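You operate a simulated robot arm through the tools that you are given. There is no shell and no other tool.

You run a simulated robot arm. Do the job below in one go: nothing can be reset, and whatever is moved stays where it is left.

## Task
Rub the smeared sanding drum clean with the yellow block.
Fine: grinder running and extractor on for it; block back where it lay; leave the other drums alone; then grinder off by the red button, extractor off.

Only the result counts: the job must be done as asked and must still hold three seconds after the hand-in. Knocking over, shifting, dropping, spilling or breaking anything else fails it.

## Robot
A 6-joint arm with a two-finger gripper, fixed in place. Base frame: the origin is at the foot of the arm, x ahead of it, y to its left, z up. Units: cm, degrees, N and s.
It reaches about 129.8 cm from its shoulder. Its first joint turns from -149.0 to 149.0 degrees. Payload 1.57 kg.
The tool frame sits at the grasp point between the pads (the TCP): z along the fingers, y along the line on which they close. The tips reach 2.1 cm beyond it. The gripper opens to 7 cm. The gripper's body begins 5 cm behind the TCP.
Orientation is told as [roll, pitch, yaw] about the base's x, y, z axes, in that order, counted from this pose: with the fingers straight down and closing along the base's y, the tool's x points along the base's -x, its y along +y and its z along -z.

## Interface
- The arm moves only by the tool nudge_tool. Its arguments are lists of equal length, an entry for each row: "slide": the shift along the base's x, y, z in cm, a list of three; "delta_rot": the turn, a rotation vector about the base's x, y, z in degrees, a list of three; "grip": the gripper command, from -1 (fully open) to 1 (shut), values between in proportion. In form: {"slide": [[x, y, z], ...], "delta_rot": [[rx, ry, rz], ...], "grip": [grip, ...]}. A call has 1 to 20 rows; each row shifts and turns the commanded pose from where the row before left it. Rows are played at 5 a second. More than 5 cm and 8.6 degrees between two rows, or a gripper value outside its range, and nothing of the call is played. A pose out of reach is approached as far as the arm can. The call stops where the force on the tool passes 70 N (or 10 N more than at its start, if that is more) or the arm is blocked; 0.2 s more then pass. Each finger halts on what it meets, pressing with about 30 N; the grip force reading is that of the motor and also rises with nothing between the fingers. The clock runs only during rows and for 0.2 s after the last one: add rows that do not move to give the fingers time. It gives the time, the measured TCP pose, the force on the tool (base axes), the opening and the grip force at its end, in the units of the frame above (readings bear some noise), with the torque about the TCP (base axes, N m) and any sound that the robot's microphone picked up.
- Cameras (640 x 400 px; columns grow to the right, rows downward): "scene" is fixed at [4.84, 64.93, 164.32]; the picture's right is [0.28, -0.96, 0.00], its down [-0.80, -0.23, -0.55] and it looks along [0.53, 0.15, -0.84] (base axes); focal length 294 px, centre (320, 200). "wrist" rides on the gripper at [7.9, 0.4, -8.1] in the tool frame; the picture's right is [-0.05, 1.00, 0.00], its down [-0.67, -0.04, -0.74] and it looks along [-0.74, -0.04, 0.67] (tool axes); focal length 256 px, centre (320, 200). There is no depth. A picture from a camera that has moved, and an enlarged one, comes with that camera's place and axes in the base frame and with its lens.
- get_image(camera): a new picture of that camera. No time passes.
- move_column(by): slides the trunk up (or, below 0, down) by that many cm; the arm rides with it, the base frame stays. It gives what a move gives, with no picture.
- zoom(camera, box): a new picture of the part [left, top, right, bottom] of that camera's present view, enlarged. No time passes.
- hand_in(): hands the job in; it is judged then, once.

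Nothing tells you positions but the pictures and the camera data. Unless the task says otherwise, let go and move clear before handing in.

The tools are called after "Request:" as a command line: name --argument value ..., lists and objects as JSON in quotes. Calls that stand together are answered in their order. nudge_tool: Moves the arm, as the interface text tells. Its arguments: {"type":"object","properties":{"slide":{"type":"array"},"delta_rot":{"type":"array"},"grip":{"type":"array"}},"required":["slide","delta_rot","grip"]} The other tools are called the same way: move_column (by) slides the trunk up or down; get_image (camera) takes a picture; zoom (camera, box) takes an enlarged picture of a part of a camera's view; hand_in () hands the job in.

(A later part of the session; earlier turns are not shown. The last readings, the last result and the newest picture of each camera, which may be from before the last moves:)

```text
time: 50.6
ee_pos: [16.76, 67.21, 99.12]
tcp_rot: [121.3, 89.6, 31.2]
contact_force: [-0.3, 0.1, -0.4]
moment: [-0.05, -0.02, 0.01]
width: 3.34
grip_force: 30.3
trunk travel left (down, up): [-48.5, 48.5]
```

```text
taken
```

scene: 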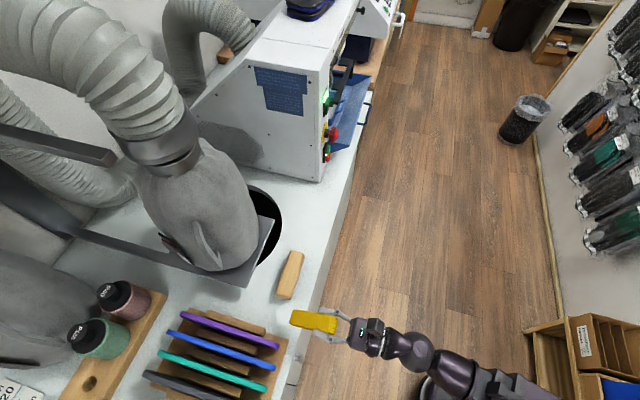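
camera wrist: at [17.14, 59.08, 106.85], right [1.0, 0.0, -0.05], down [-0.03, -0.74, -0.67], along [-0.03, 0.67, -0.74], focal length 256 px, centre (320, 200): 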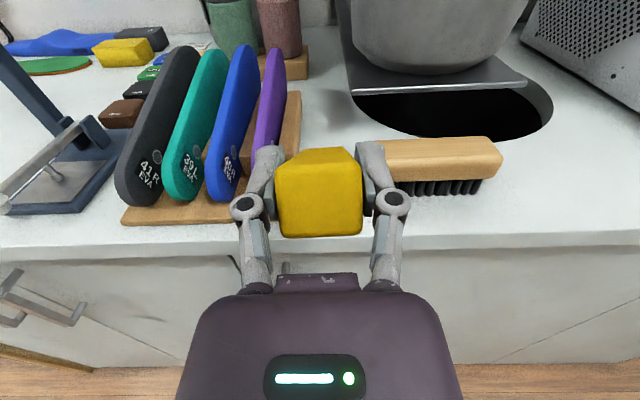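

Now forward over the block's spot and lower in steps; the bench will lever the block level in the grip.

Request:
nudge_tool --slide '[[0.05, 3, 0], [0, 3, 0], [0, 2.95, 0]]' --delta_rot '[[0, 0, 0], [0, 0, 0], [0, 0, 0]]' --grip '[1, 1, 1]'

Request:
move_column --by -5

Request:
get_image --camera "wrist"

Request:
zoom --camera "scene" --box '[240, 260, 360, 360]'

```text
time: 51.4
ee_pos: [16.77, 76.27, 98.99]
tcp_rot: [119.2, 89.7, 29.1]
contact_force: [-0.8, -0.7, -1.5]
moment: [-0.06, 0.0, -0.02]
width: 3.35
grip_force: 30.3
trunk travel left (down, up): [-48.5, 48.5]
```

```text
time: 52.3
ee_pos: [16.68, 76.22, 94.1]
tcp_rot: [120.0, 89.6, 29.8]
contact_force: [0.4, -0.7, -0.5]
moment: [-0.05, -0.01, -0.03]
width: 3.33
grip_force: 29.6
trunk travel left (down, up): [-43.5, 53.5]
```

```text
taken
camera wrist: at [17.12, 68.08, 101.84], right [1.0, 0.0, -0.05], down [-0.03, -0.74, -0.67], along [-0.03, 0.67, -0.74], focal length 256 px, centre (320, 200)
```

wrist: 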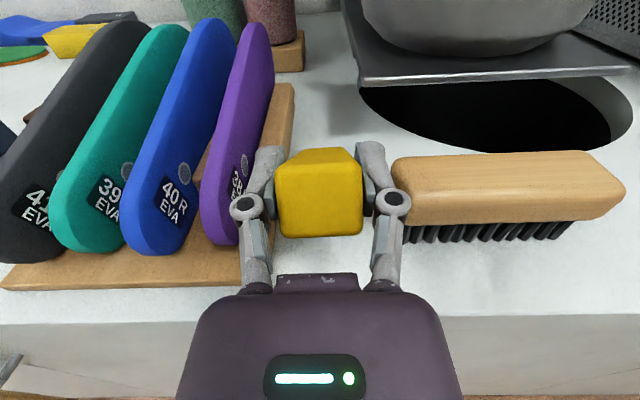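

```text
4.00 times, centred on (300, 310) of scene
camera zoom: at [4.84, 64.93, 164.32], right [0.28, -0.96, 0.0], down [-0.8, -0.23, -0.55], along [0.53, 0.15, -0.84], focal length 1175 px, centre (400, -240)
```

zoom: 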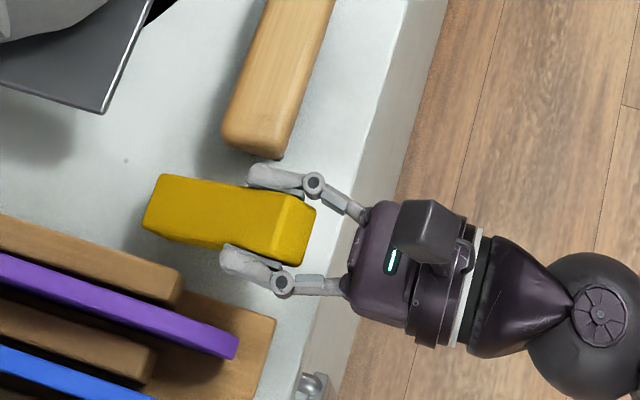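

Request:
move_column --by -2

Request:
move_column --by -1.5

Request:
get_image --camera "wrist"

Request:
zoom --camera "scene" --box '[240, 260, 360, 360]'

```text
time: 53.0
ee_pos: [16.92, 75.83, 92.27]
tcp_rot: [138.6, 89.7, 48.5]
contact_force: [4.3, -13.8, 17.4]
moment: [0.34, 0.03, -0.01]
width: 3.32
grip_force: 30.1
trunk travel left (down, up): [-41.5, 55.5]
```

```text
time: 53.6
ee_pos: [16.7, 75.98, 90.54]
tcp_rot: [128.8, 89.6, 38.9]
contact_force: [-0.8, -9.8, 11.7]
moment: [0.5, 0.12, 0.15]
width: 3.31
grip_force: 29.9
trunk travel left (down, up): [-40.0, 57.0]
```

```text
taken
camera wrist: at [17.07, 67.95, 98.43], right [1.0, 0.0, -0.05], down [-0.03, -0.74, -0.67], along [-0.03, 0.67, -0.74], focal length 256 px, centre (320, 200)
```

wrist: 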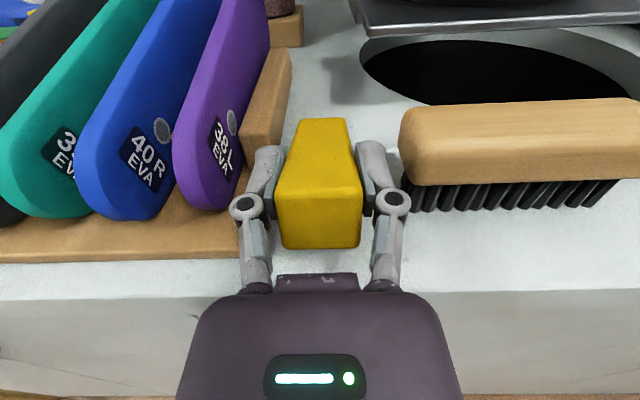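

```text
4.00 times, centred on (300, 310) of scene
camera zoom: at [4.84, 64.93, 164.32], right [0.28, -0.96, 0.0], down [-0.8, -0.23, -0.55], along [0.53, 0.15, -0.84], focal length 1175 px, centre (400, -240)
```

zoom: 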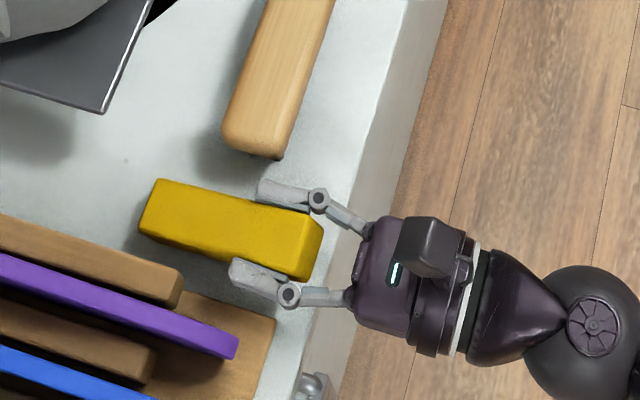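

Request:
move_column --by -1.2

Request:
move_column --by -0.7

Request:
get_image --camera "wrist"

Request:
zoom --camera "scene" --box '[240, 260, 360, 360]'

```text
time: 54.2
ee_pos: [16.85, 76.12, 89.52]
tcp_rot: [126.3, 89.6, 36.2]
contact_force: [-0.5, -9.3, 8.2]
moment: [0.54, 0.04, 0.04]
width: 3.32
grip_force: 29.9
trunk travel left (down, up): [-38.8, 58.2]
```

```text
time: 54.8
ee_pos: [16.73, 76.01, 88.76]
tcp_rot: [129.0, 89.5, 39.0]
contact_force: [0.7, -9.4, 10.9]
moment: [0.75, 0.08, 0.04]
width: 3.31
grip_force: 29.8
trunk travel left (down, up): [-38.1, 58.9]
```

```text
taken
camera wrist: at [17.11, 67.96, 96.54], right [1.0, 0.0, -0.05], down [-0.03, -0.74, -0.67], along [-0.03, 0.67, -0.74], focal length 256 px, centre (320, 200)
```

wrist: 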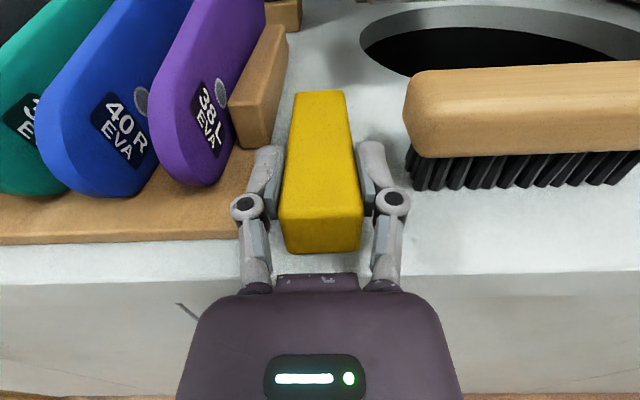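

```text
4.00 times, centred on (300, 310) of scene
camera zoom: at [4.84, 64.93, 164.32], right [0.28, -0.96, 0.0], down [-0.8, -0.23, -0.55], along [0.53, 0.15, -0.84], focal length 1175 px, centre (400, -240)
```

zoom: 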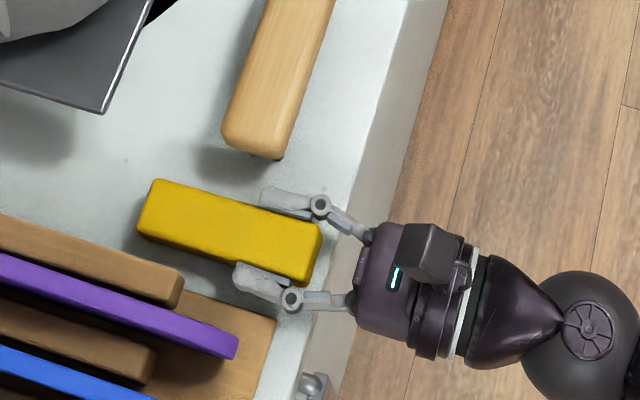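

Request:
move_column --by -0.45

Request:
zoom --camera "wrist" --box '[220, 60, 420, 260]'

Request:
zoom --camera "scene" --box '[240, 260, 360, 360]'

```text
time: 55.3
ee_pos: [16.79, 76.01, 88.5]
tcp_rot: [143.0, 89.5, 52.9]
contact_force: [3.4, 2.1, 44.9]
moment: [0.83, 0.01, -0.09]
width: 3.34
grip_force: 29.8
trunk travel left (down, up): [-37.7, 59.3]
```

```text
2.00 times, centred on (320, 160) of wrist
camera zoom: at [17.11, 67.89, 96.27], right [1.0, 0.0, -0.05], down [-0.03, -0.74, -0.67], along [-0.03, 0.67, -0.74], focal length 512 px, centre (320, 280)
```

zoom: 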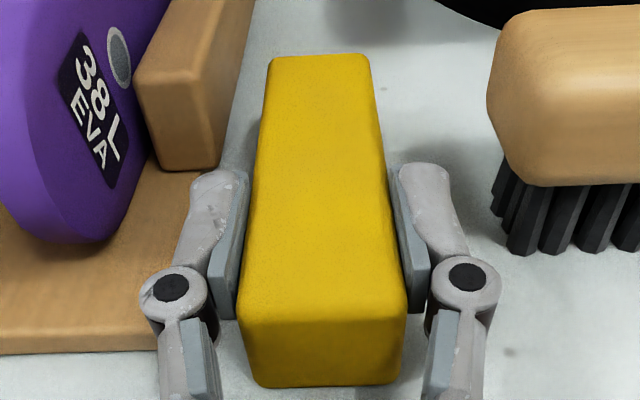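

```text
4.00 times, centred on (300, 310) of scene
camera zoom: at [4.84, 64.93, 164.32], right [0.28, -0.96, 0.0], down [-0.8, -0.23, -0.55], along [0.53, 0.15, -0.84], focal length 1175 px, centre (400, -240)
```

zoom: 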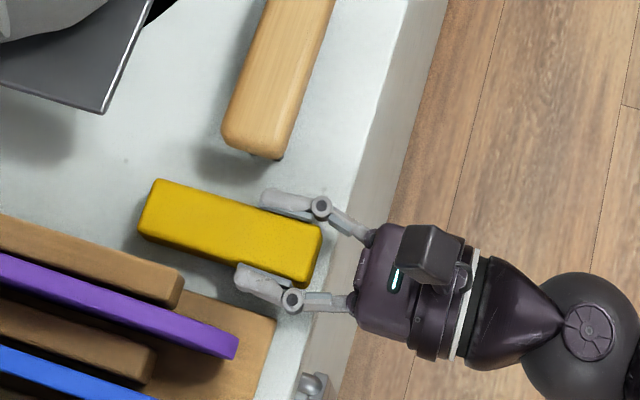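

The block is flat again (44 N press). I'll ease the pressure, open, and back out.

Request:
move_column --by 0.2

Request:
nudge_tool --slide '[[0, 0, 0], [0, 0, 0], [0, 0, 0]]' --delta_rot '[[0, 0, 0], [0, 0, 0], [0, 0, 0]]' --grip '[-0.02, -0.16, -0.16]'

Request:
zoom --camera "scene" --box '[240, 260, 360, 360]'

Request:
zoom --camera "wrist" --box '[220, 60, 420, 260]'

```text
time: 55.8
ee_pos: [16.82, 76.02, 88.4]
tcp_rot: [128.5, 89.6, 38.3]
contact_force: [0.4, -4.7, 19.9]
moment: [0.36, 0.08, -0.03]
width: 3.34
grip_force: 30.5
trunk travel left (down, up): [-37.9, 59.1]
```

```text
time: 56.6
ee_pos: [16.75, 76.23, 88.54]
tcp_rot: [119.6, 89.6, 29.5]
contact_force: [0.1, -0.5, 0.2]
moment: [0.0, 0.0, 0.01]
width: 4.03
grip_force: 0.1
trunk travel left (down, up): [-37.9, 59.1]
```

```text
4.00 times, centred on (300, 310) of scene
camera zoom: at [4.84, 64.93, 164.32], right [0.28, -0.96, 0.0], down [-0.8, -0.23, -0.55], along [0.53, 0.15, -0.84], focal length 1175 px, centre (400, -240)
```

zoom: 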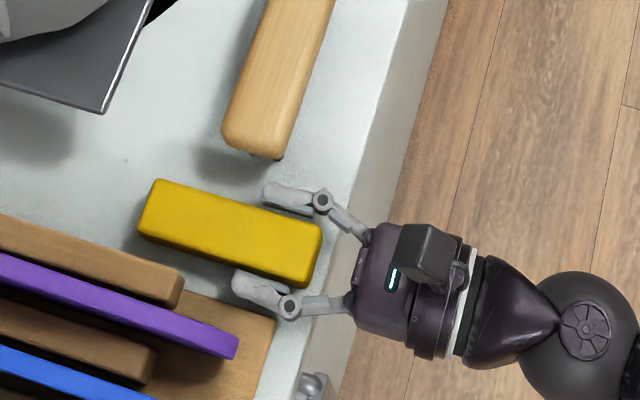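

```text
2.00 times, centred on (320, 160) of wrist
camera zoom: at [17.11, 68.08, 96.19], right [1.0, 0.0, -0.05], down [-0.03, -0.74, -0.67], along [-0.03, 0.67, -0.74], focal length 512 px, centre (320, 280)
```

zoom: 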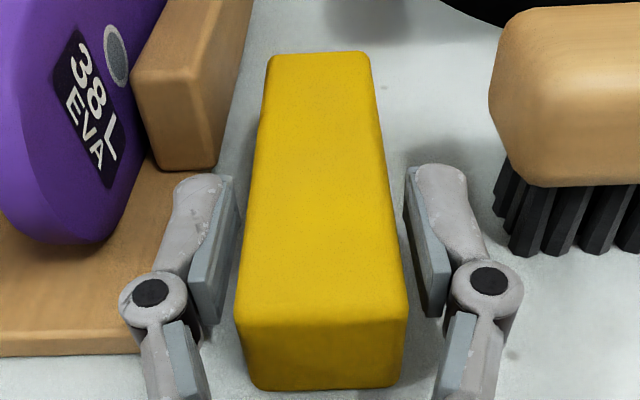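

Released; it lies flat, ~0.4 cm nearer the edge than before (I'll correct that at the end). Backing out and raising to turn the fingers down.

Request:
nudge_tool --slide '[[0, -3, 0], [0, -3, 0], [0, -3, 0]]' --delta_rot '[[0, 0, 0], [0, 0, 0], [0, 0, 0]]' --grip '[-0.16, -0.16, -0.16]'

Request:
move_column --by 27

Request:
zoom --camera "scene" --box '[240, 260, 360, 360]'

```text
time: 57.4
ee_pos: [16.74, 67.12, 88.28]
tcp_rot: [113.0, 89.6, 22.7]
contact_force: [0.3, 0.4, -0.3]
moment: [0.02, 0.02, -0.02]
width: 4.05
grip_force: 0.2
trunk travel left (down, up): [-37.9, 59.1]
```

```text
time: 60.2
ee_pos: [16.72, 67.28, 115.43]
tcp_rot: [114.4, 89.7, 24.3]
contact_force: [-0.4, 0.8, -0.1]
moment: [0.01, 0.01, -0.01]
width: 4.09
grip_force: 0.1
trunk travel left (down, up): [-64.9, 32.1]
```

```text
4.00 times, centred on (300, 310) of scene
camera zoom: at [4.84, 64.93, 164.32], right [0.28, -0.96, 0.0], down [-0.8, -0.23, -0.55], along [0.53, 0.15, -0.84], focal length 1175 px, centre (400, -240)
```

zoom: 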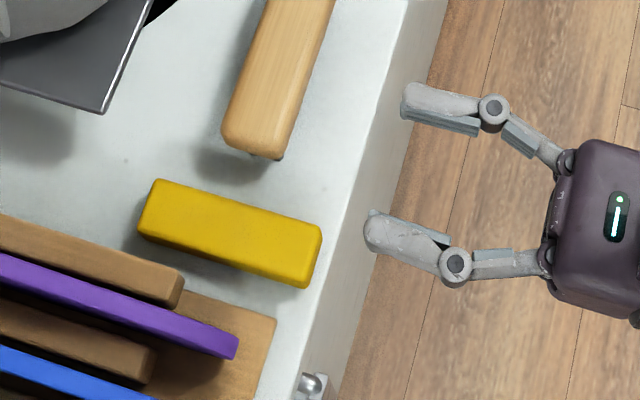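

Now turning the fingers down (TCP y held, z following the wrist arc).

Request:
nudge_tool --slide '[[0, 0, -2.64], [0, 0, -2.6], [0, 0, -2.47], [0, 0, -2.32], [0, 0, -2.14], [0, 0, -1.88], [0, 0, -1.58], [0, 0, -1.28], [0, 0, -0.93], [0, 0, -0.56], [0, 0, -0.19]]' --delta_rot '[[-8.18, 0, 0], [-8.18, 0, 0], [-8.18, 0, 0], [-8.18, 0, 0], [-8.18, 0, 0], [-8.18, 0, 0], [-8.18, 0, 0], [-8.18, 0, 0], [-8.18, 0, 0], [-8.18, 0, 0], [-8.18, 0, 0]]' --grip '[-0.16, -0.16, -0.16, -0.16, -0.16, -0.16, -0.16, -0.16, -0.16, -0.16, -0.16]'

Request:
get_image --camera "wrist"

Request:
get_image --camera "scene"

```text
time: 62.6
ee_pos: [16.94, 67.29, 96.78]
tcp_rot: [0.1, 0.0, -89.8]
contact_force: [-0.2, 0.0, 0.0]
moment: [0.0, 0.0, -0.01]
width: 4.07
grip_force: 0.1
trunk travel left (down, up): [-64.9, 32.1]
```

```text
taken
camera wrist: at [17.21, 75.24, 104.71], right [1.0, -0.05, 0.0], down [-0.03, -0.67, 0.74], along [-0.03, -0.74, -0.67], focal length 256 px, centre (320, 200)
```

wrist: 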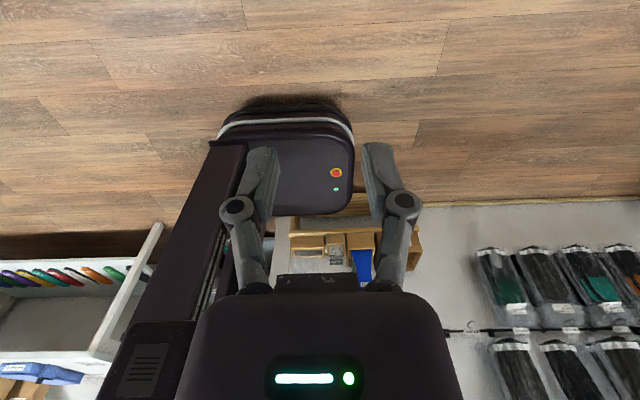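

```text
taken
```

scene: 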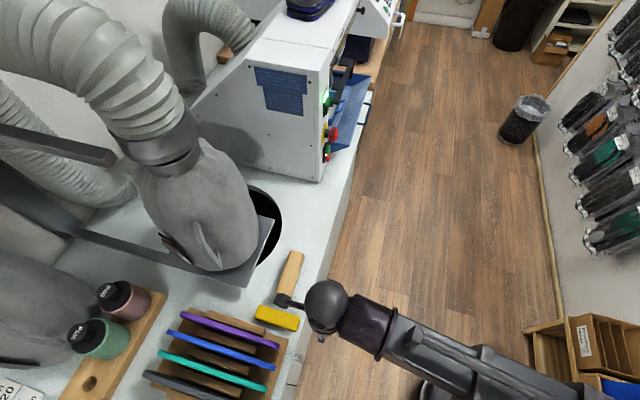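

Fingers point straight down now. Moving over the block's middle (y≈78.8) still 5 cm above it, to check alignment.

Request:
nudge_tool --slide '[[0, 3, 0], [0, 3, 0], [0, 3, 0], [0, 2.5, 0]]' --delta_rot '[[0, 0, 0], [0, 0, 0], [0, 0, 0], [0, 0, 0]]' --grip '[-0.16, -0.16, -0.16, -0.16]'

Request:
get_image --camera "wrist"

Request:
get_image --camera "scene"

```text
time: 63.6
ee_pos: [16.82, 78.79, 96.72]
tcp_rot: [0.1, 0.1, -89.8]
contact_force: [0.0, 0.3, -0.4]
moment: [0.01, -0.02, 0.0]
width: 4.06
grip_force: 0.1
trunk travel left (down, up): [-64.9, 32.1]
```

```text
taken
camera wrist: at [17.21, 86.8, 104.72], right [1.0, -0.05, 0.0], down [-0.03, -0.67, 0.74], along [-0.03, -0.74, -0.67], focal length 256 px, centre (320, 200)
```

wrist: 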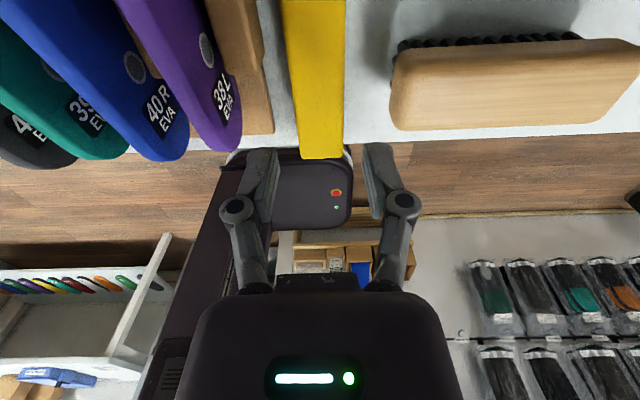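

```text
taken
```

scene: 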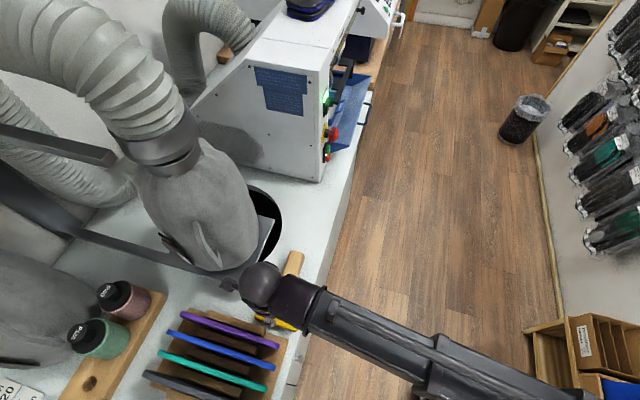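

Block is centred between the fingers in x (16.8). Lowering most of the way, then checking.

Request:
move_column --by -4.8

Request:
get_image --camera "wrist"

Request:
zoom --camera "scene" --box '[220, 250, 340, 350]'

```text
time: 64.5
ee_pos: [16.86, 78.79, 92.09]
tcp_rot: [0.1, 0.2, -89.6]
contact_force: [0.1, -0.6, 1.3]
moment: [0.0, -0.01, 0.0]
width: 4.03
grip_force: 0.0
trunk travel left (down, up): [-60.1, 36.9]
```

```text
taken
camera wrist: at [17.23, 86.71, 99.96], right [1.0, -0.05, 0.0], down [-0.03, -0.67, 0.74], along [-0.03, -0.74, -0.67], focal length 256 px, centre (320, 200)
```

wrist: 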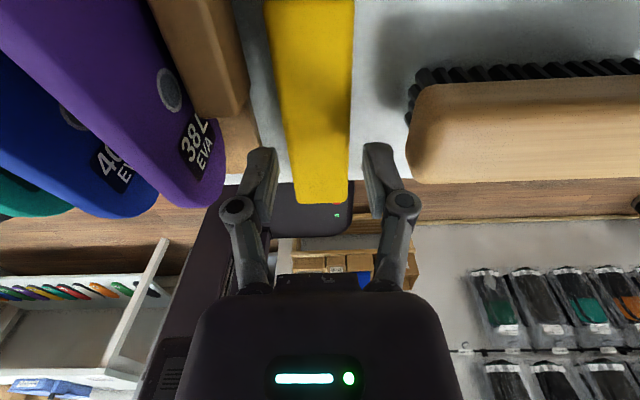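

```text
4.00 times, centred on (280, 300) of scene
camera zoom: at [4.84, 64.93, 164.32], right [0.28, -0.96, 0.0], down [-0.8, -0.23, -0.55], along [0.53, 0.15, -0.84], focal length 1175 px, centre (480, -200)
```

zoom: 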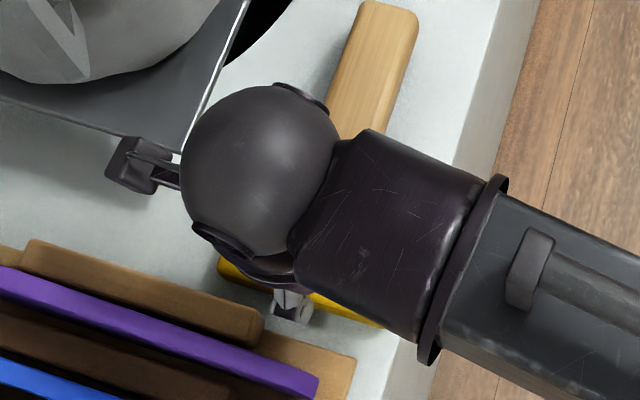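

Request:
move_column --by -2.4

Request:
get_image --camera "wrist"

```text
time: 65.2
ee_pos: [16.92, 78.82, 89.52]
tcp_rot: [0.1, 0.2, -89.8]
contact_force: [0.1, 0.5, -0.3]
moment: [0.03, -0.01, -0.02]
width: 4.04
grip_force: 0.0
trunk travel left (down, up): [-57.7, 39.3]
```

```text
taken
camera wrist: at [17.23, 86.71, 97.56], right [1.0, -0.05, 0.0], down [-0.03, -0.67, 0.74], along [-0.03, -0.74, -0.67], focal length 256 px, centre (320, 200)
```

wrist: 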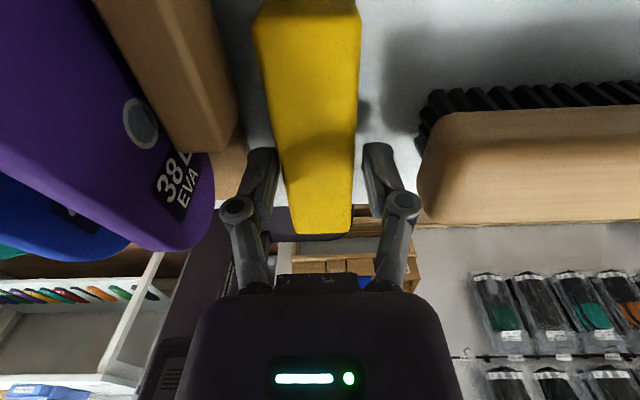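

Centred in x; shifting 0.5 cm in y to be nearer the block's middle, then closing.

Request:
nudge_tool --slide '[[0, 0.5, 0], [0, 0, 0], [0, 0, 0], [0, 0, 0], [0, 0, 0]]' --delta_rot '[[0, 0, 0], [0, 0, 0], [0, 0, 0], [0, 0, 0], [0, 0, 0]]' --grip '[-0.16, 0.05, 1, 1, 1]'

Request:
get_image --camera "wrist"

```text
time: 66.4
ee_pos: [16.74, 79.37, 89.45]
tcp_rot: [0.1, 0.3, -89.7]
contact_force: [-1.9, 2.4, 5.3]
moment: [0.03, 0.07, -0.01]
width: 3.32
grip_force: 29.8
trunk travel left (down, up): [-57.7, 39.3]
```

```text
taken
camera wrist: at [17.16, 87.23, 97.58], right [1.0, -0.05, 0.0], down [-0.03, -0.67, 0.74], along [-0.03, -0.74, -0.67], focal length 256 px, centre (320, 200)
```

wrist: 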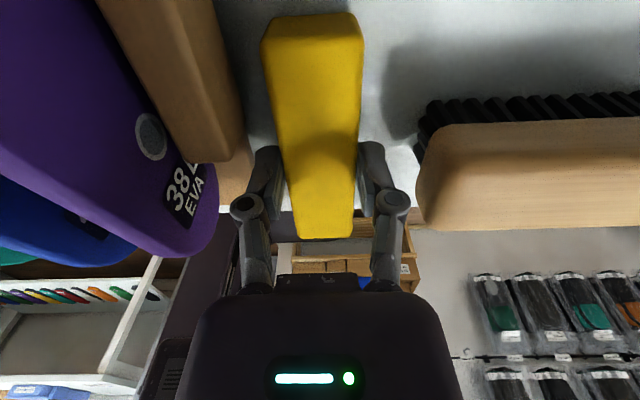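

Held at the middle (3.32 cm). Lifting straight up, then retreating to the aisle.

Request:
move_column --by 8

Request:
nudge_tool --slide '[[0, -3, 0], [0, -4, 0], [0, -4, 0], [0, 0, 0]]' --delta_rot '[[0, 0, 0], [0, 0, 0], [0, 0, 0], [0, 0, 0]]' --grip '[1, 1, 1, 1]'

Request:
get_image --camera "wrist"

Request:
get_image --camera "scene"

```text
time: 67.6
ee_pos: [16.91, 79.38, 97.62]
tcp_rot: [0.1, 0.1, -89.8]
contact_force: [-1.0, -0.7, -0.7]
moment: [0.0, -0.02, 0.06]
width: 3.36
grip_force: 30.0
trunk travel left (down, up): [-65.7, 31.3]
```

```text
time: 68.6
ee_pos: [16.79, 68.35, 97.46]
tcp_rot: [0.1, 0.2, -89.8]
contact_force: [0.1, -0.1, -1.0]
moment: [0.02, 0.0, 0.0]
width: 3.32
grip_force: 29.9
trunk travel left (down, up): [-65.7, 31.3]
```

```text
taken
camera wrist: at [17.24, 76.28, 105.54], right [1.0, -0.05, 0.0], down [-0.03, -0.67, 0.74], along [-0.03, -0.74, -0.67], focal length 256 px, centre (320, 200)
```

wrist: 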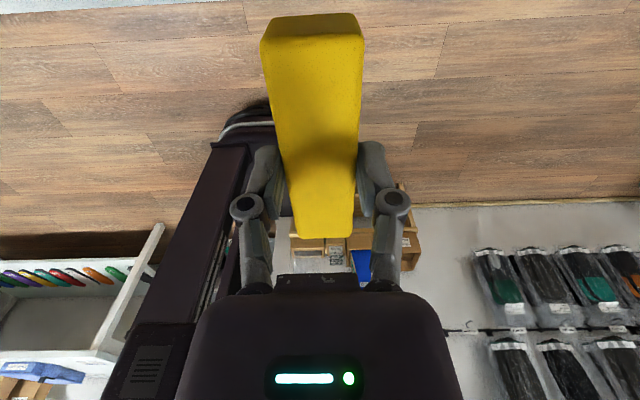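

```text
taken
```

scene: 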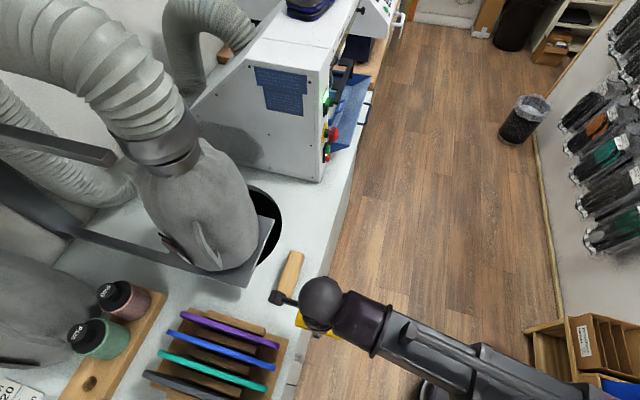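

Now tilting the fingers forward (+y), then rolling so the block lies along x.

Request:
nudge_tool --slide '[[0, 0, 0.19], [0, 0, 0.56], [0, 0, 0.93], [0, 0, 1.28], [0, 0, 1.58], [0, 0, 1.88], [0, 0, 2.14], [0, 0, 2.32], [0, 0, 2.47], [0, 0, 2.6], [0, 0, 2.64]]' --delta_rot '[[8.18, 0, 0], [8.18, 0, 0], [8.18, 0, 0], [8.18, 0, 0], [8.18, 0, 0], [8.18, 0, 0], [8.18, 0, 0], [8.18, 0, 0], [8.18, 0, 0], [8.18, 0, 0], [8.18, 0, 0]]' --grip '[1, 1, 1, 1, 1, 1, 1, 1, 1, 1, 1]'

Request:
nudge_tool --slide '[[4, 0, 0], [4, 0, 0], [4, 0, 0], [4, 0, 0], [4, 0, 0], [4, 0, 0], [4, 0, 0], [4, 0, 0], [4, 0, 0], [4, 0, 0], [4, 0, 0]]' --delta_rot '[[0, -8.18, 0], [0, -8.18, 0], [0, -8.18, 0], [0, -8.18, 0], [0, -8.18, 0], [0, -8.18, 0], [0, -8.18, 0], [0, -8.18, 0], [0, -8.18, 0], [0, -8.18, 0], [0, -8.2, 0]]' --grip '[1, 1, 1, 1, 1, 1, 1, 1, 1, 1, 1]'

Request:
get_image --camera "wrist"

Request:
get_image --camera "scene"

```text
time: 71.0
ee_pos: [16.9, 68.33, 116.16]
tcp_rot: [90.8, 89.4, 0.6]
contact_force: [-0.5, 0.2, 0.2]
moment: [-0.04, 0.01, 0.01]
width: 3.35
grip_force: 29.7
trunk travel left (down, up): [-65.7, 31.3]
```

```text
time: 73.4
ee_pos: [60.89, 68.36, 116.15]
tcp_rot: [90.0, -0.4, 0.3]
contact_force: [0.4, 0.1, -0.9]
moment: [-0.03, -0.01, 0.02]
width: 3.33
grip_force: 30.0
trunk travel left (down, up): [-65.7, 31.3]
```

```text
taken
camera wrist: at [52.99, 60.32, 116.35], right [0.05, 0.0, 1.0], down [0.67, -0.74, -0.03], along [0.74, 0.67, -0.03], focal length 256 px, centre (320, 200)
```

wrist: 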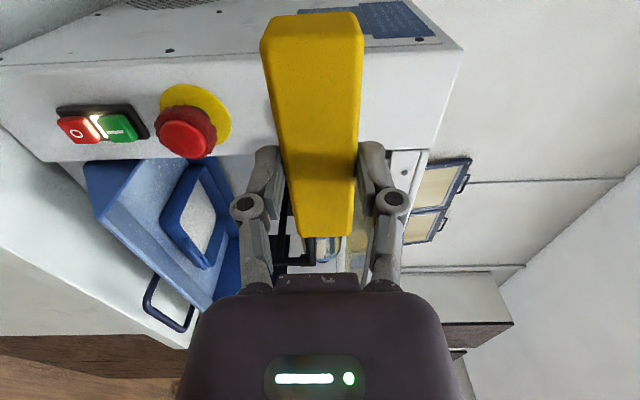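

```text
taken
```

scene: 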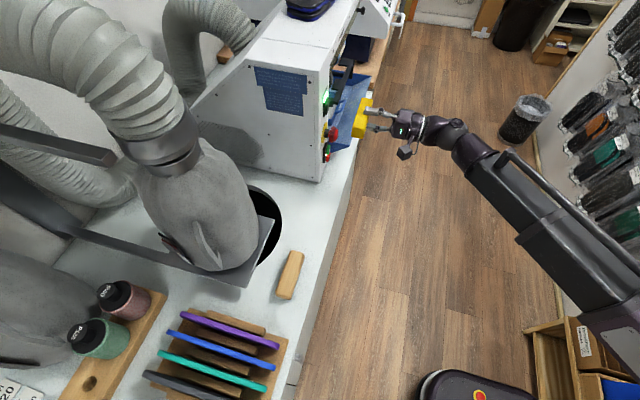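

The block now lies along x, held top and bottom. I'll check the shield/rest clearances from this side view before moving in.

Request:
zoom --camera "wrist" --box '[260, 140, 460, 290]'

Request:
zoom --camera "scene" --box '[320, 80, 440, 170]'

```text
2.67 times, centred on (360, 215) of wrist
camera zoom: at [52.99, 60.32, 116.35], right [0.05, 0.0, 1.0], down [0.67, -0.74, -0.03], along [0.74, 0.67, -0.03], focal length 683 px, centre (213, 160)
```

zoom: 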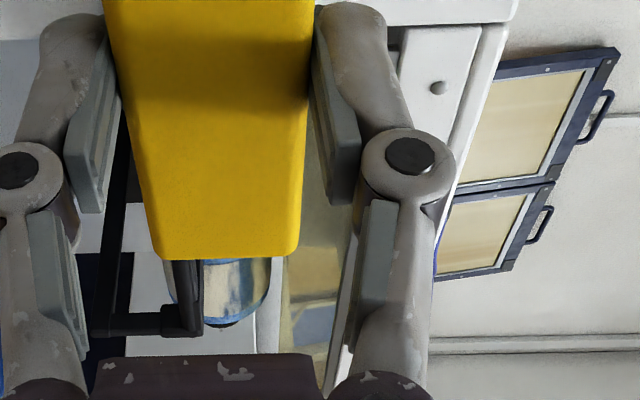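

```text
4.44 times, centred on (380, 125) of scene
camera zoom: at [4.84, 64.93, 164.32], right [0.28, -0.96, 0.0], down [-0.8, -0.23, -0.55], along [0.53, 0.15, -0.84], focal length 1306 px, centre (53, 533)
```

zoom: 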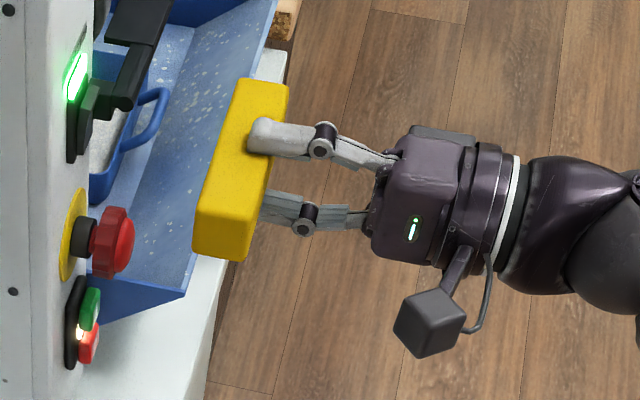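

Request:
zoom --camera "wrist" --box '[315, 225, 375, 275]'

```text
8.00 times, centred on (345, 250) of wrist
camera zoom: at [52.99, 60.32, 116.35], right [0.05, 0.0, 1.0], down [0.67, -0.74, -0.03], along [0.74, 0.67, -0.03], focal length 2048 px, centre (120, -200)
```

zoom: 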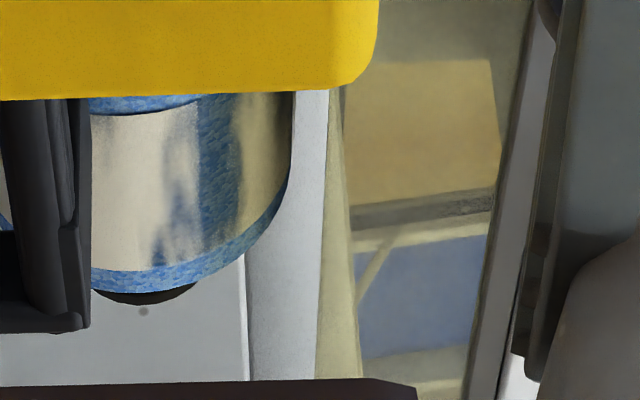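

From this view the shield's lower edge is nearer z≈118.75 at y≈82 and the rest pad's top ≈114.4. So I'll keep the block right of the rest (x>87.6) at z≈115.5, where both fingers clear the shield. Moving there, still back from the drum.

Request:
move_column --by -0.6

Request:
nudge_tool --slide '[[4.7, 0, 0], [4.7, 0, 0], [4.7, 0, 0], [4.7, 0, 0], [4.7, 0, 0], [4.7, 0, 0], [4.4, 0, 0], [0, 0, 0]]' --delta_rot '[[0, 0, 0], [0, 0, 0], [0, 0, 0], [0, 0, 0], [0, 0, 0], [0, 0, 0], [0, 0, 0], [0, 0, 0]]' --grip '[1, 1, 1, 1, 1, 1, 1, 1]'

Request:
get_image --camera "wrist"

Request:
zoom --camera "scene" --box '[320, 20, 460, 120]'

```text
time: 73.9
ee_pos: [60.81, 68.34, 115.47]
tcp_rot: [89.9, -0.2, 0.0]
contact_force: [-0.6, 0.1, -1.3]
moment: [-0.03, -0.02, -0.01]
width: 3.36
grip_force: 29.8
trunk travel left (down, up): [-65.1, 31.9]
```

```text
time: 75.7
ee_pos: [93.5, 68.14, 115.63]
tcp_rot: [90.1, -0.3, 0.2]
contact_force: [-0.5, -0.9, -1.5]
moment: [-0.03, 0.02, 0.0]
width: 3.33
grip_force: 30.0
trunk travel left (down, up): [-65.1, 31.9]
```

```text
taken
camera wrist: at [85.54, 60.1, 115.84], right [0.05, 0.0, 1.0], down [0.67, -0.74, -0.03], along [0.74, 0.67, -0.03], focal length 256 px, centre (320, 200)
```

wrist: 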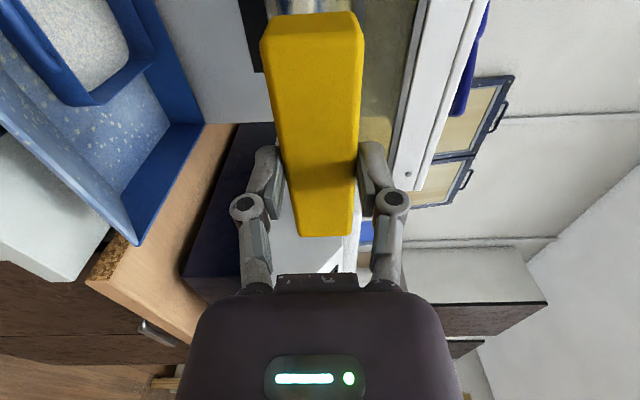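

```text
4.00 times, centred on (390, 70) of scene
camera zoom: at [4.84, 64.93, 164.32], right [0.28, -0.96, 0.0], down [-0.8, -0.23, -0.55], along [0.53, 0.15, -0.84], focal length 1175 px, centre (40, 720)
```

zoom: 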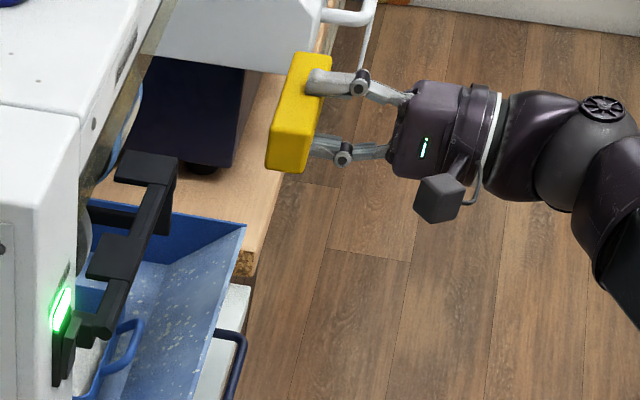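

Plenty of room on the right. Advancing toward the drum in stages, watching for reach limits.

Request:
nudge_tool --slide '[[0, 3, 0], [0, 3, 0], [0, 2.5, 0], [0, 0, 0]]' --delta_rot '[[0, 0, 0], [0, 0, 0], [0, 0, 0], [0, 0, 0]]' --grip '[1, 1, 1, 1]'

Request:
get_image --camera "wrist"

Request:
zoom --camera "scene" --box '[320, 30, 420, 110]'

```text
time: 76.7
ee_pos: [93.5, 76.89, 115.59]
tcp_rot: [90.0, -0.3, 0.0]
contact_force: [-0.2, -0.2, -1.1]
moment: [-0.02, -0.02, -0.01]
width: 3.32
grip_force: 30.0
trunk travel left (down, up): [-65.1, 31.9]
```

```text
taken
camera wrist: at [85.51, 68.74, 115.81], right [0.05, 0.0, 1.0], down [0.67, -0.74, -0.03], along [0.74, 0.67, -0.03], focal length 256 px, centre (320, 200)
```

wrist: 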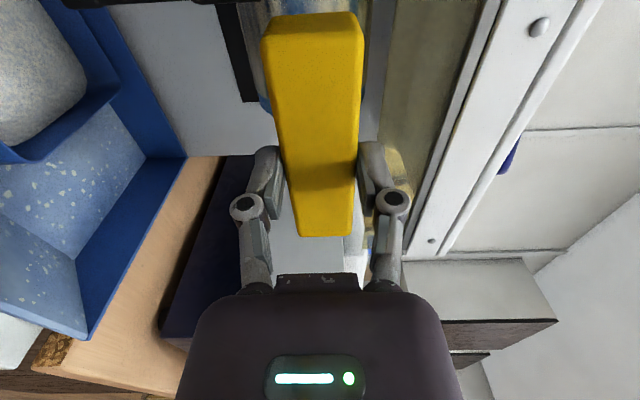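

```text
5.00 times, centred on (370, 70) of scene
camera zoom: at [4.84, 64.93, 164.32], right [0.28, -0.96, 0.0], down [-0.8, -0.23, -0.55], along [0.53, 0.15, -0.84], focal length 1469 px, centre (70, 850)
```

zoom: 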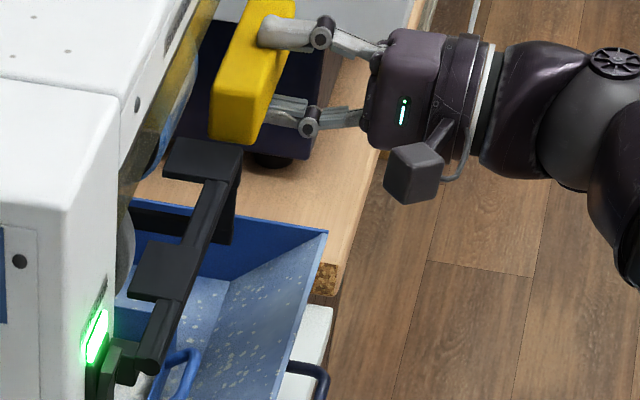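

Still within reach; block's left end at x≈88.8 clears the rest. Creeping in toward contact.

Request:
nudge_tool --slide '[[0, 0.5, 0], [0, 0.4, 0], [0, 0.3, 0]]' --delta_rot '[[0, 0, 0], [0, 0, 0], [0, 0, 0]]' --grip '[1, 1, 1]'

Request:
nudge_tool --slide '[[0, 0.2, 0], [0, 0.2, 0]]' --delta_rot '[[0, 0, 0], [0, 0, 0]]' --grip '[1, 1]'

Request:
nudge_tool --slide '[[0, 0.15, 0], [0, 0.15, 0]]' --delta_rot '[[0, 0, 0], [0, 0, 0]]' --grip '[1, 1]'

Request:
zoom --camera "scene" --box '[320, 30, 420, 110]'

```text
time: 77.5
ee_pos: [93.56, 78.13, 115.52]
tcp_rot: [90.0, -0.3, 0.2]
contact_force: [-1.2, 0.3, -0.9]
moment: [0.0, -0.02, -0.01]
width: 3.36
grip_force: 29.7
trunk travel left (down, up): [-65.1, 31.9]
```

```text
time: 78.1
ee_pos: [93.45, 78.45, 115.57]
tcp_rot: [90.0, -0.4, 0.1]
contact_force: [-0.1, 0.4, -1.2]
moment: [0.01, -0.01, 0.01]
width: 3.36
grip_force: 30.0
trunk travel left (down, up): [-65.1, 31.9]
```

```text
time: 78.7
ee_pos: [93.51, 78.81, 115.38]
tcp_rot: [90.0, -0.3, 0.1]
contact_force: [-0.2, -2.2, -3.1]
moment: [-0.11, -0.12, 0.18]
width: 3.35
grip_force: 30.0
trunk travel left (down, up): [-65.1, 31.9]
```

```text
5.00 times, centred on (370, 70) of scene
camera zoom: at [4.84, 64.93, 164.32], right [0.28, -0.96, 0.0], down [-0.8, -0.23, -0.55], along [0.53, 0.15, -0.84], focal length 1469 px, centre (70, 850)
```

zoom: 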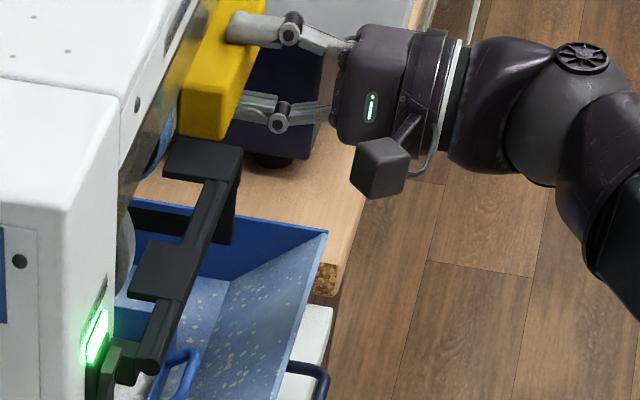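

Gentle contact (≈2 N normal, ≈2 N drag) and the block holds its attitude. Rubbing with small x strokes and slightly more pressure.

Request:
nudge_tool --slide '[[0, 0.1, 0], [-0.3, 0, 0], [-0.3, 0, 0], [-0.3, 0, 0], [0.3, 0, 0], [0.3, 0, 0], [0.3, 0, 0], [0, 0, 0]]' --delta_rot '[[0, 0, 0], [0, 0, 0], [0, 0, 0], [0, 0, 0], [0, 0, 0], [0, 0, 0], [0, 0, 0], [0, 0, 0]]' --grip '[1, 1, 1, 1, 1, 1, 1, 1]'

Request:
get_image --camera "wrist"

Request:
zoom --camera "scene" --box '[330, 30, 380, 80]'

Request:
zoom --camera "wrist" --box '[220, 0, 420, 130]'

```text
time: 80.5
ee_pos: [93.55, 78.64, 115.46]
tcp_rot: [90.0, -0.2, 0.1]
contact_force: [0.5, -13.8, -10.8]
moment: [-0.43, -0.08, 0.16]
width: 3.3
grip_force: 30.1
trunk travel left (down, up): [-65.1, 31.9]
```

```text
taken
camera wrist: at [85.66, 70.69, 115.75], right [0.05, 0.0, 1.0], down [0.67, -0.74, -0.03], along [0.74, 0.67, -0.04], focal length 256 px, centre (320, 200)
```

wrist: 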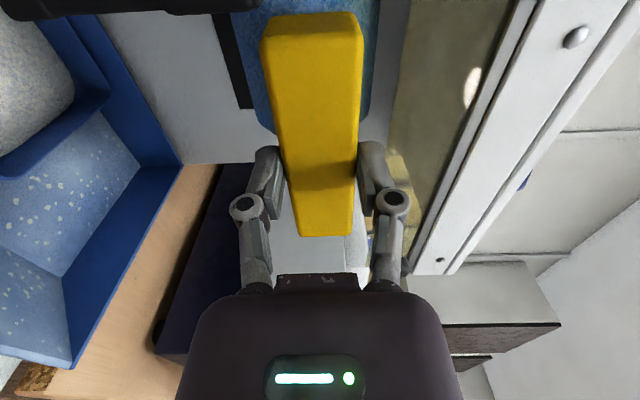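

```text
8.00 times, centred on (355, 55) of scene
camera zoom: at [4.84, 64.93, 164.32], right [0.28, -0.96, 0.0], down [-0.8, -0.23, -0.55], along [0.53, 0.15, -0.84], focal length 2350 px, centre (40, 1360)
```

zoom: 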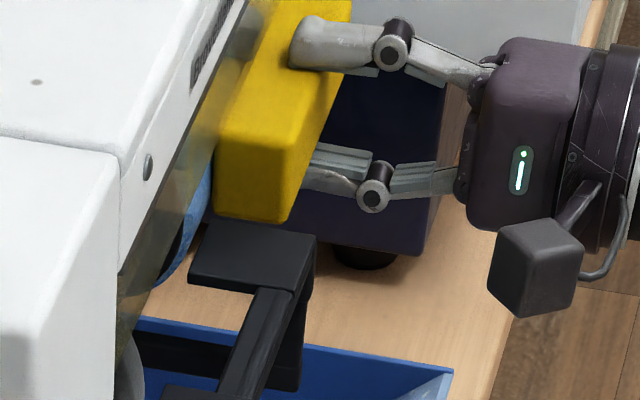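

```text
3.08 times, centred on (320, 65) of wrist
camera zoom: at [85.66, 70.69, 115.75], right [0.05, 0.0, 1.0], down [0.67, -0.74, -0.03], along [0.74, 0.67, -0.04], focal length 788 px, centre (320, 615)
```

zoom: 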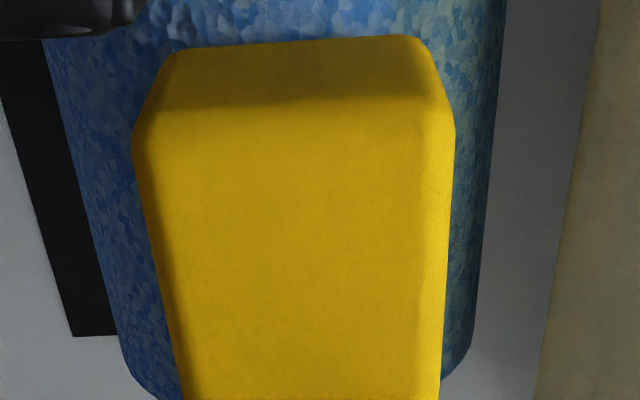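

The drum around the block now shows plain blue — the smear appears to be going. I'll rub a bit longer with wider strokes at slightly less pressure.

Request:
nudge_tool --slide '[[0, 0, 0], [-0.3, 0, 0], [-0.3, 0, 0], [0.3, 0, 0], [0.3, 0, 0], [0.3, 0, 0], [0.3, 0, 0], [-0.3, 0, 0], [-0.3, 0, 0], [0, 0, 0]]' --delta_rot '[[0, 0, 0], [0, 0, 0], [0, 0, 0], [0, 0, 0], [0, 0, 0], [0, 0, 0], [0, 0, 0], [0, 0, 0], [0, 0, 0], [0, 0, 0]]' --grip '[1, 1, 1, 1, 1, 1, 1, 1, 1, 1]'

Request:
zoom --camera "wrist" --box '[220, 0, 420, 130]'

```text
time: 82.7
ee_pos: [93.57, 78.86, 115.42]
tcp_rot: [89.9, -0.2, 0.1]
contact_force: [0.8, -12.9, -10.3]
moment: [-0.38, -0.05, 0.0]
width: 3.34
grip_force: 29.8
trunk travel left (down, up): [-65.1, 31.9]
```

```text
3.08 times, centred on (320, 65) of wrist
camera zoom: at [85.64, 70.71, 115.75], right [0.05, 0.0, 1.0], down [0.67, -0.74, -0.03], along [0.74, 0.67, -0.04], focal length 788 px, centre (320, 615)
```

zoom: 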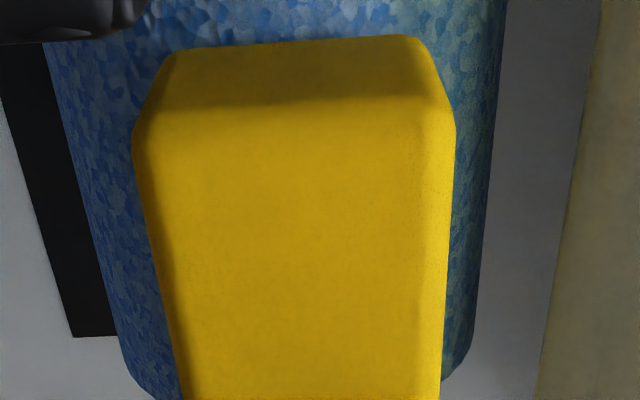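

All blue around the block. Retreating and checking the drum from the side.

Request:
nudge_tool --slide '[[0, -0.5, 0], [0, -2, 0], [0, -4, 0], [0, -4, 0], [0, -2, 0], [-4.7, 0, 0], [-4.7, 0, 0], [-4.7, 0, 0], [-4.7, 0, 0], [-4.7, 0, 0], [-4.7, 0, 0], [-4.7, 0, 0]]' --delta_rot '[[0, 0, 0], [0, 0, 0], [0, 0, 0], [0, 0, 0], [0, 0, 0], [0, 0, 0], [0, 0, 0], [0, 0, 0], [0, 0, 0], [0, 0, 0], [0, 0, 0], [0, 0, 0]]' --grip '[1, 1, 1, 1, 1, 1, 1, 1, 1, 1, 1, 1]'

Request:
get_image --camera "wrist"

Request:
zoom --camera "wrist" --box '[280, 200, 400, 290]'

Request:
zoom --camera "scene" --box '[320, 20, 440, 120]'

```text
time: 85.3
ee_pos: [60.37, 66.28, 115.57]
tcp_rot: [90.1, -0.2, 0.1]
contact_force: [-0.6, 0.1, -0.8]
moment: [-0.03, 0.04, -0.01]
width: 3.32
grip_force: 29.7
trunk travel left (down, up): [-65.1, 31.9]
```

```text
taken
camera wrist: at [52.4, 58.27, 115.83], right [0.05, 0.0, 1.0], down [0.67, -0.74, -0.03], along [0.74, 0.67, -0.04], focal length 256 px, centre (320, 200)
```

wrist: 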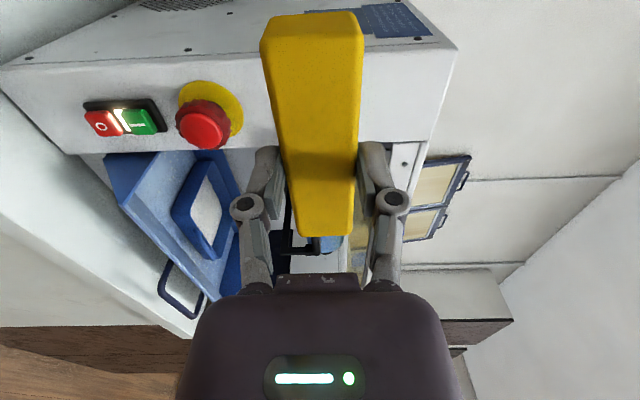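

```text
4.44 times, centred on (340, 245) of wrist
camera zoom: at [52.4, 58.27, 115.83], right [0.05, 0.0, 1.0], down [0.67, -0.74, -0.03], along [0.74, 0.67, -0.04], focal length 1138 px, centre (231, 0)
```

zoom: 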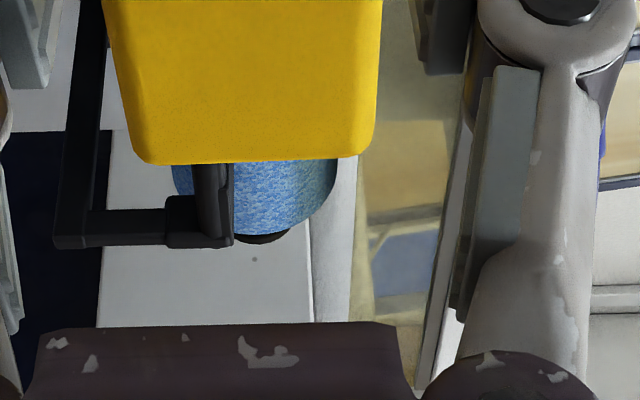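

```text
4.00 times, centred on (380, 70) of scene
camera zoom: at [4.84, 64.93, 164.32], right [0.28, -0.96, 0.0], down [-0.8, -0.23, -0.55], along [0.53, 0.15, -0.84], focal length 1175 px, centre (80, 720)
```

zoom: 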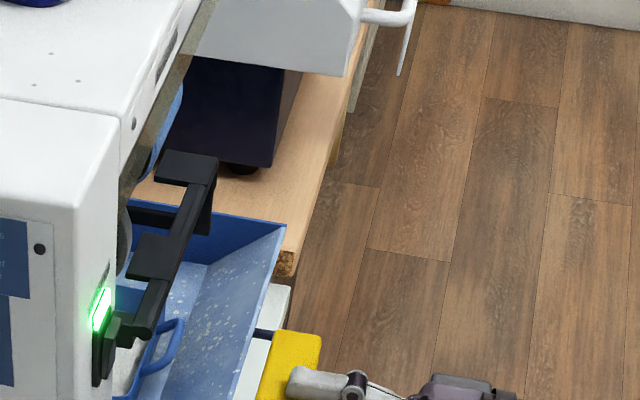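

The visible part is plain blue. I'll roll the gripper back (needed for setting the block down anyway) while moving right a bit, to get a full frontal look at the drum.

Request:
nudge_tool --slide '[[1.5, -0.3, 0], [1.5, -0.3, 0], [1.5, -0.3, 0], [1.5, -0.3, 0], [1.5, -0.3, 0], [1.5, -0.3, 0], [1.5, -0.3, 0], [1.5, -0.3, 0], [1.5, -0.3, 0], [1.5, -0.3, 0], [1.5, 0, 0], [0, 0, 0]]' --delta_rot '[[0, 8.18, 0], [0, 8.18, 0], [0, 8.18, 0], [0, 8.18, 0], [0, 8.18, 0], [0, 8.18, 0], [0, 8.18, 0], [0, 8.18, 0], [0, 8.18, 0], [0, 8.18, 0], [0, 8.2, 0], [0, 0, 0]]' --grip '[1, 1, 1, 1, 1, 1, 1, 1, 1, 1, 1, 1]'

Request:
get_image --camera "wrist"

Request:
zoom --camera "wrist" --box '[360, 0, 600, 150]'

```text
time: 87.9
ee_pos: [77.01, 63.27, 115.64]
tcp_rot: [123.4, 89.7, 33.5]
contact_force: [-0.4, 0.4, -0.9]
moment: [-0.02, -0.01, -0.01]
width: 3.34
grip_force: 29.9
trunk travel left (down, up): [-65.1, 31.9]
```

```text
taken
camera wrist: at [77.42, 55.25, 123.38], right [1.0, 0.0, -0.05], down [-0.03, -0.74, -0.67], along [-0.04, 0.67, -0.74], focal length 256 px, centre (320, 200)
```

wrist: 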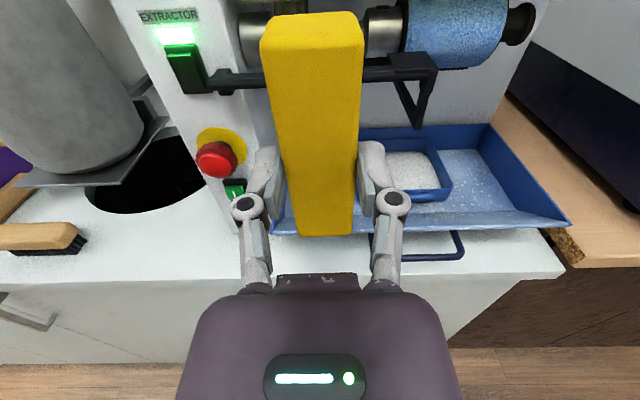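

```text
2.67 times, centred on (480, 75) of wrist
camera zoom: at [77.42, 55.25, 123.38], right [1.0, 0.0, -0.05], down [-0.03, -0.74, -0.67], along [-0.04, 0.67, -0.74], focal length 683 px, centre (-107, 533)
```

zoom: 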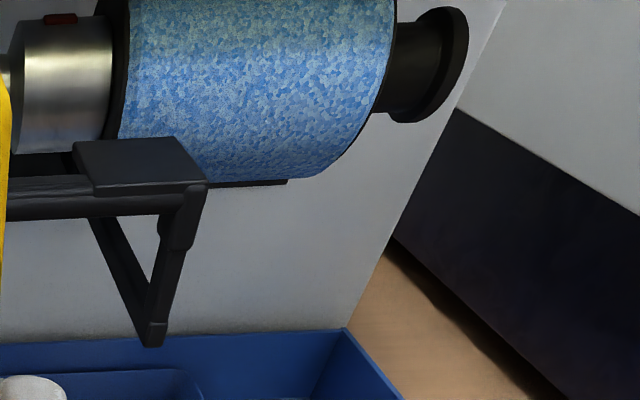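

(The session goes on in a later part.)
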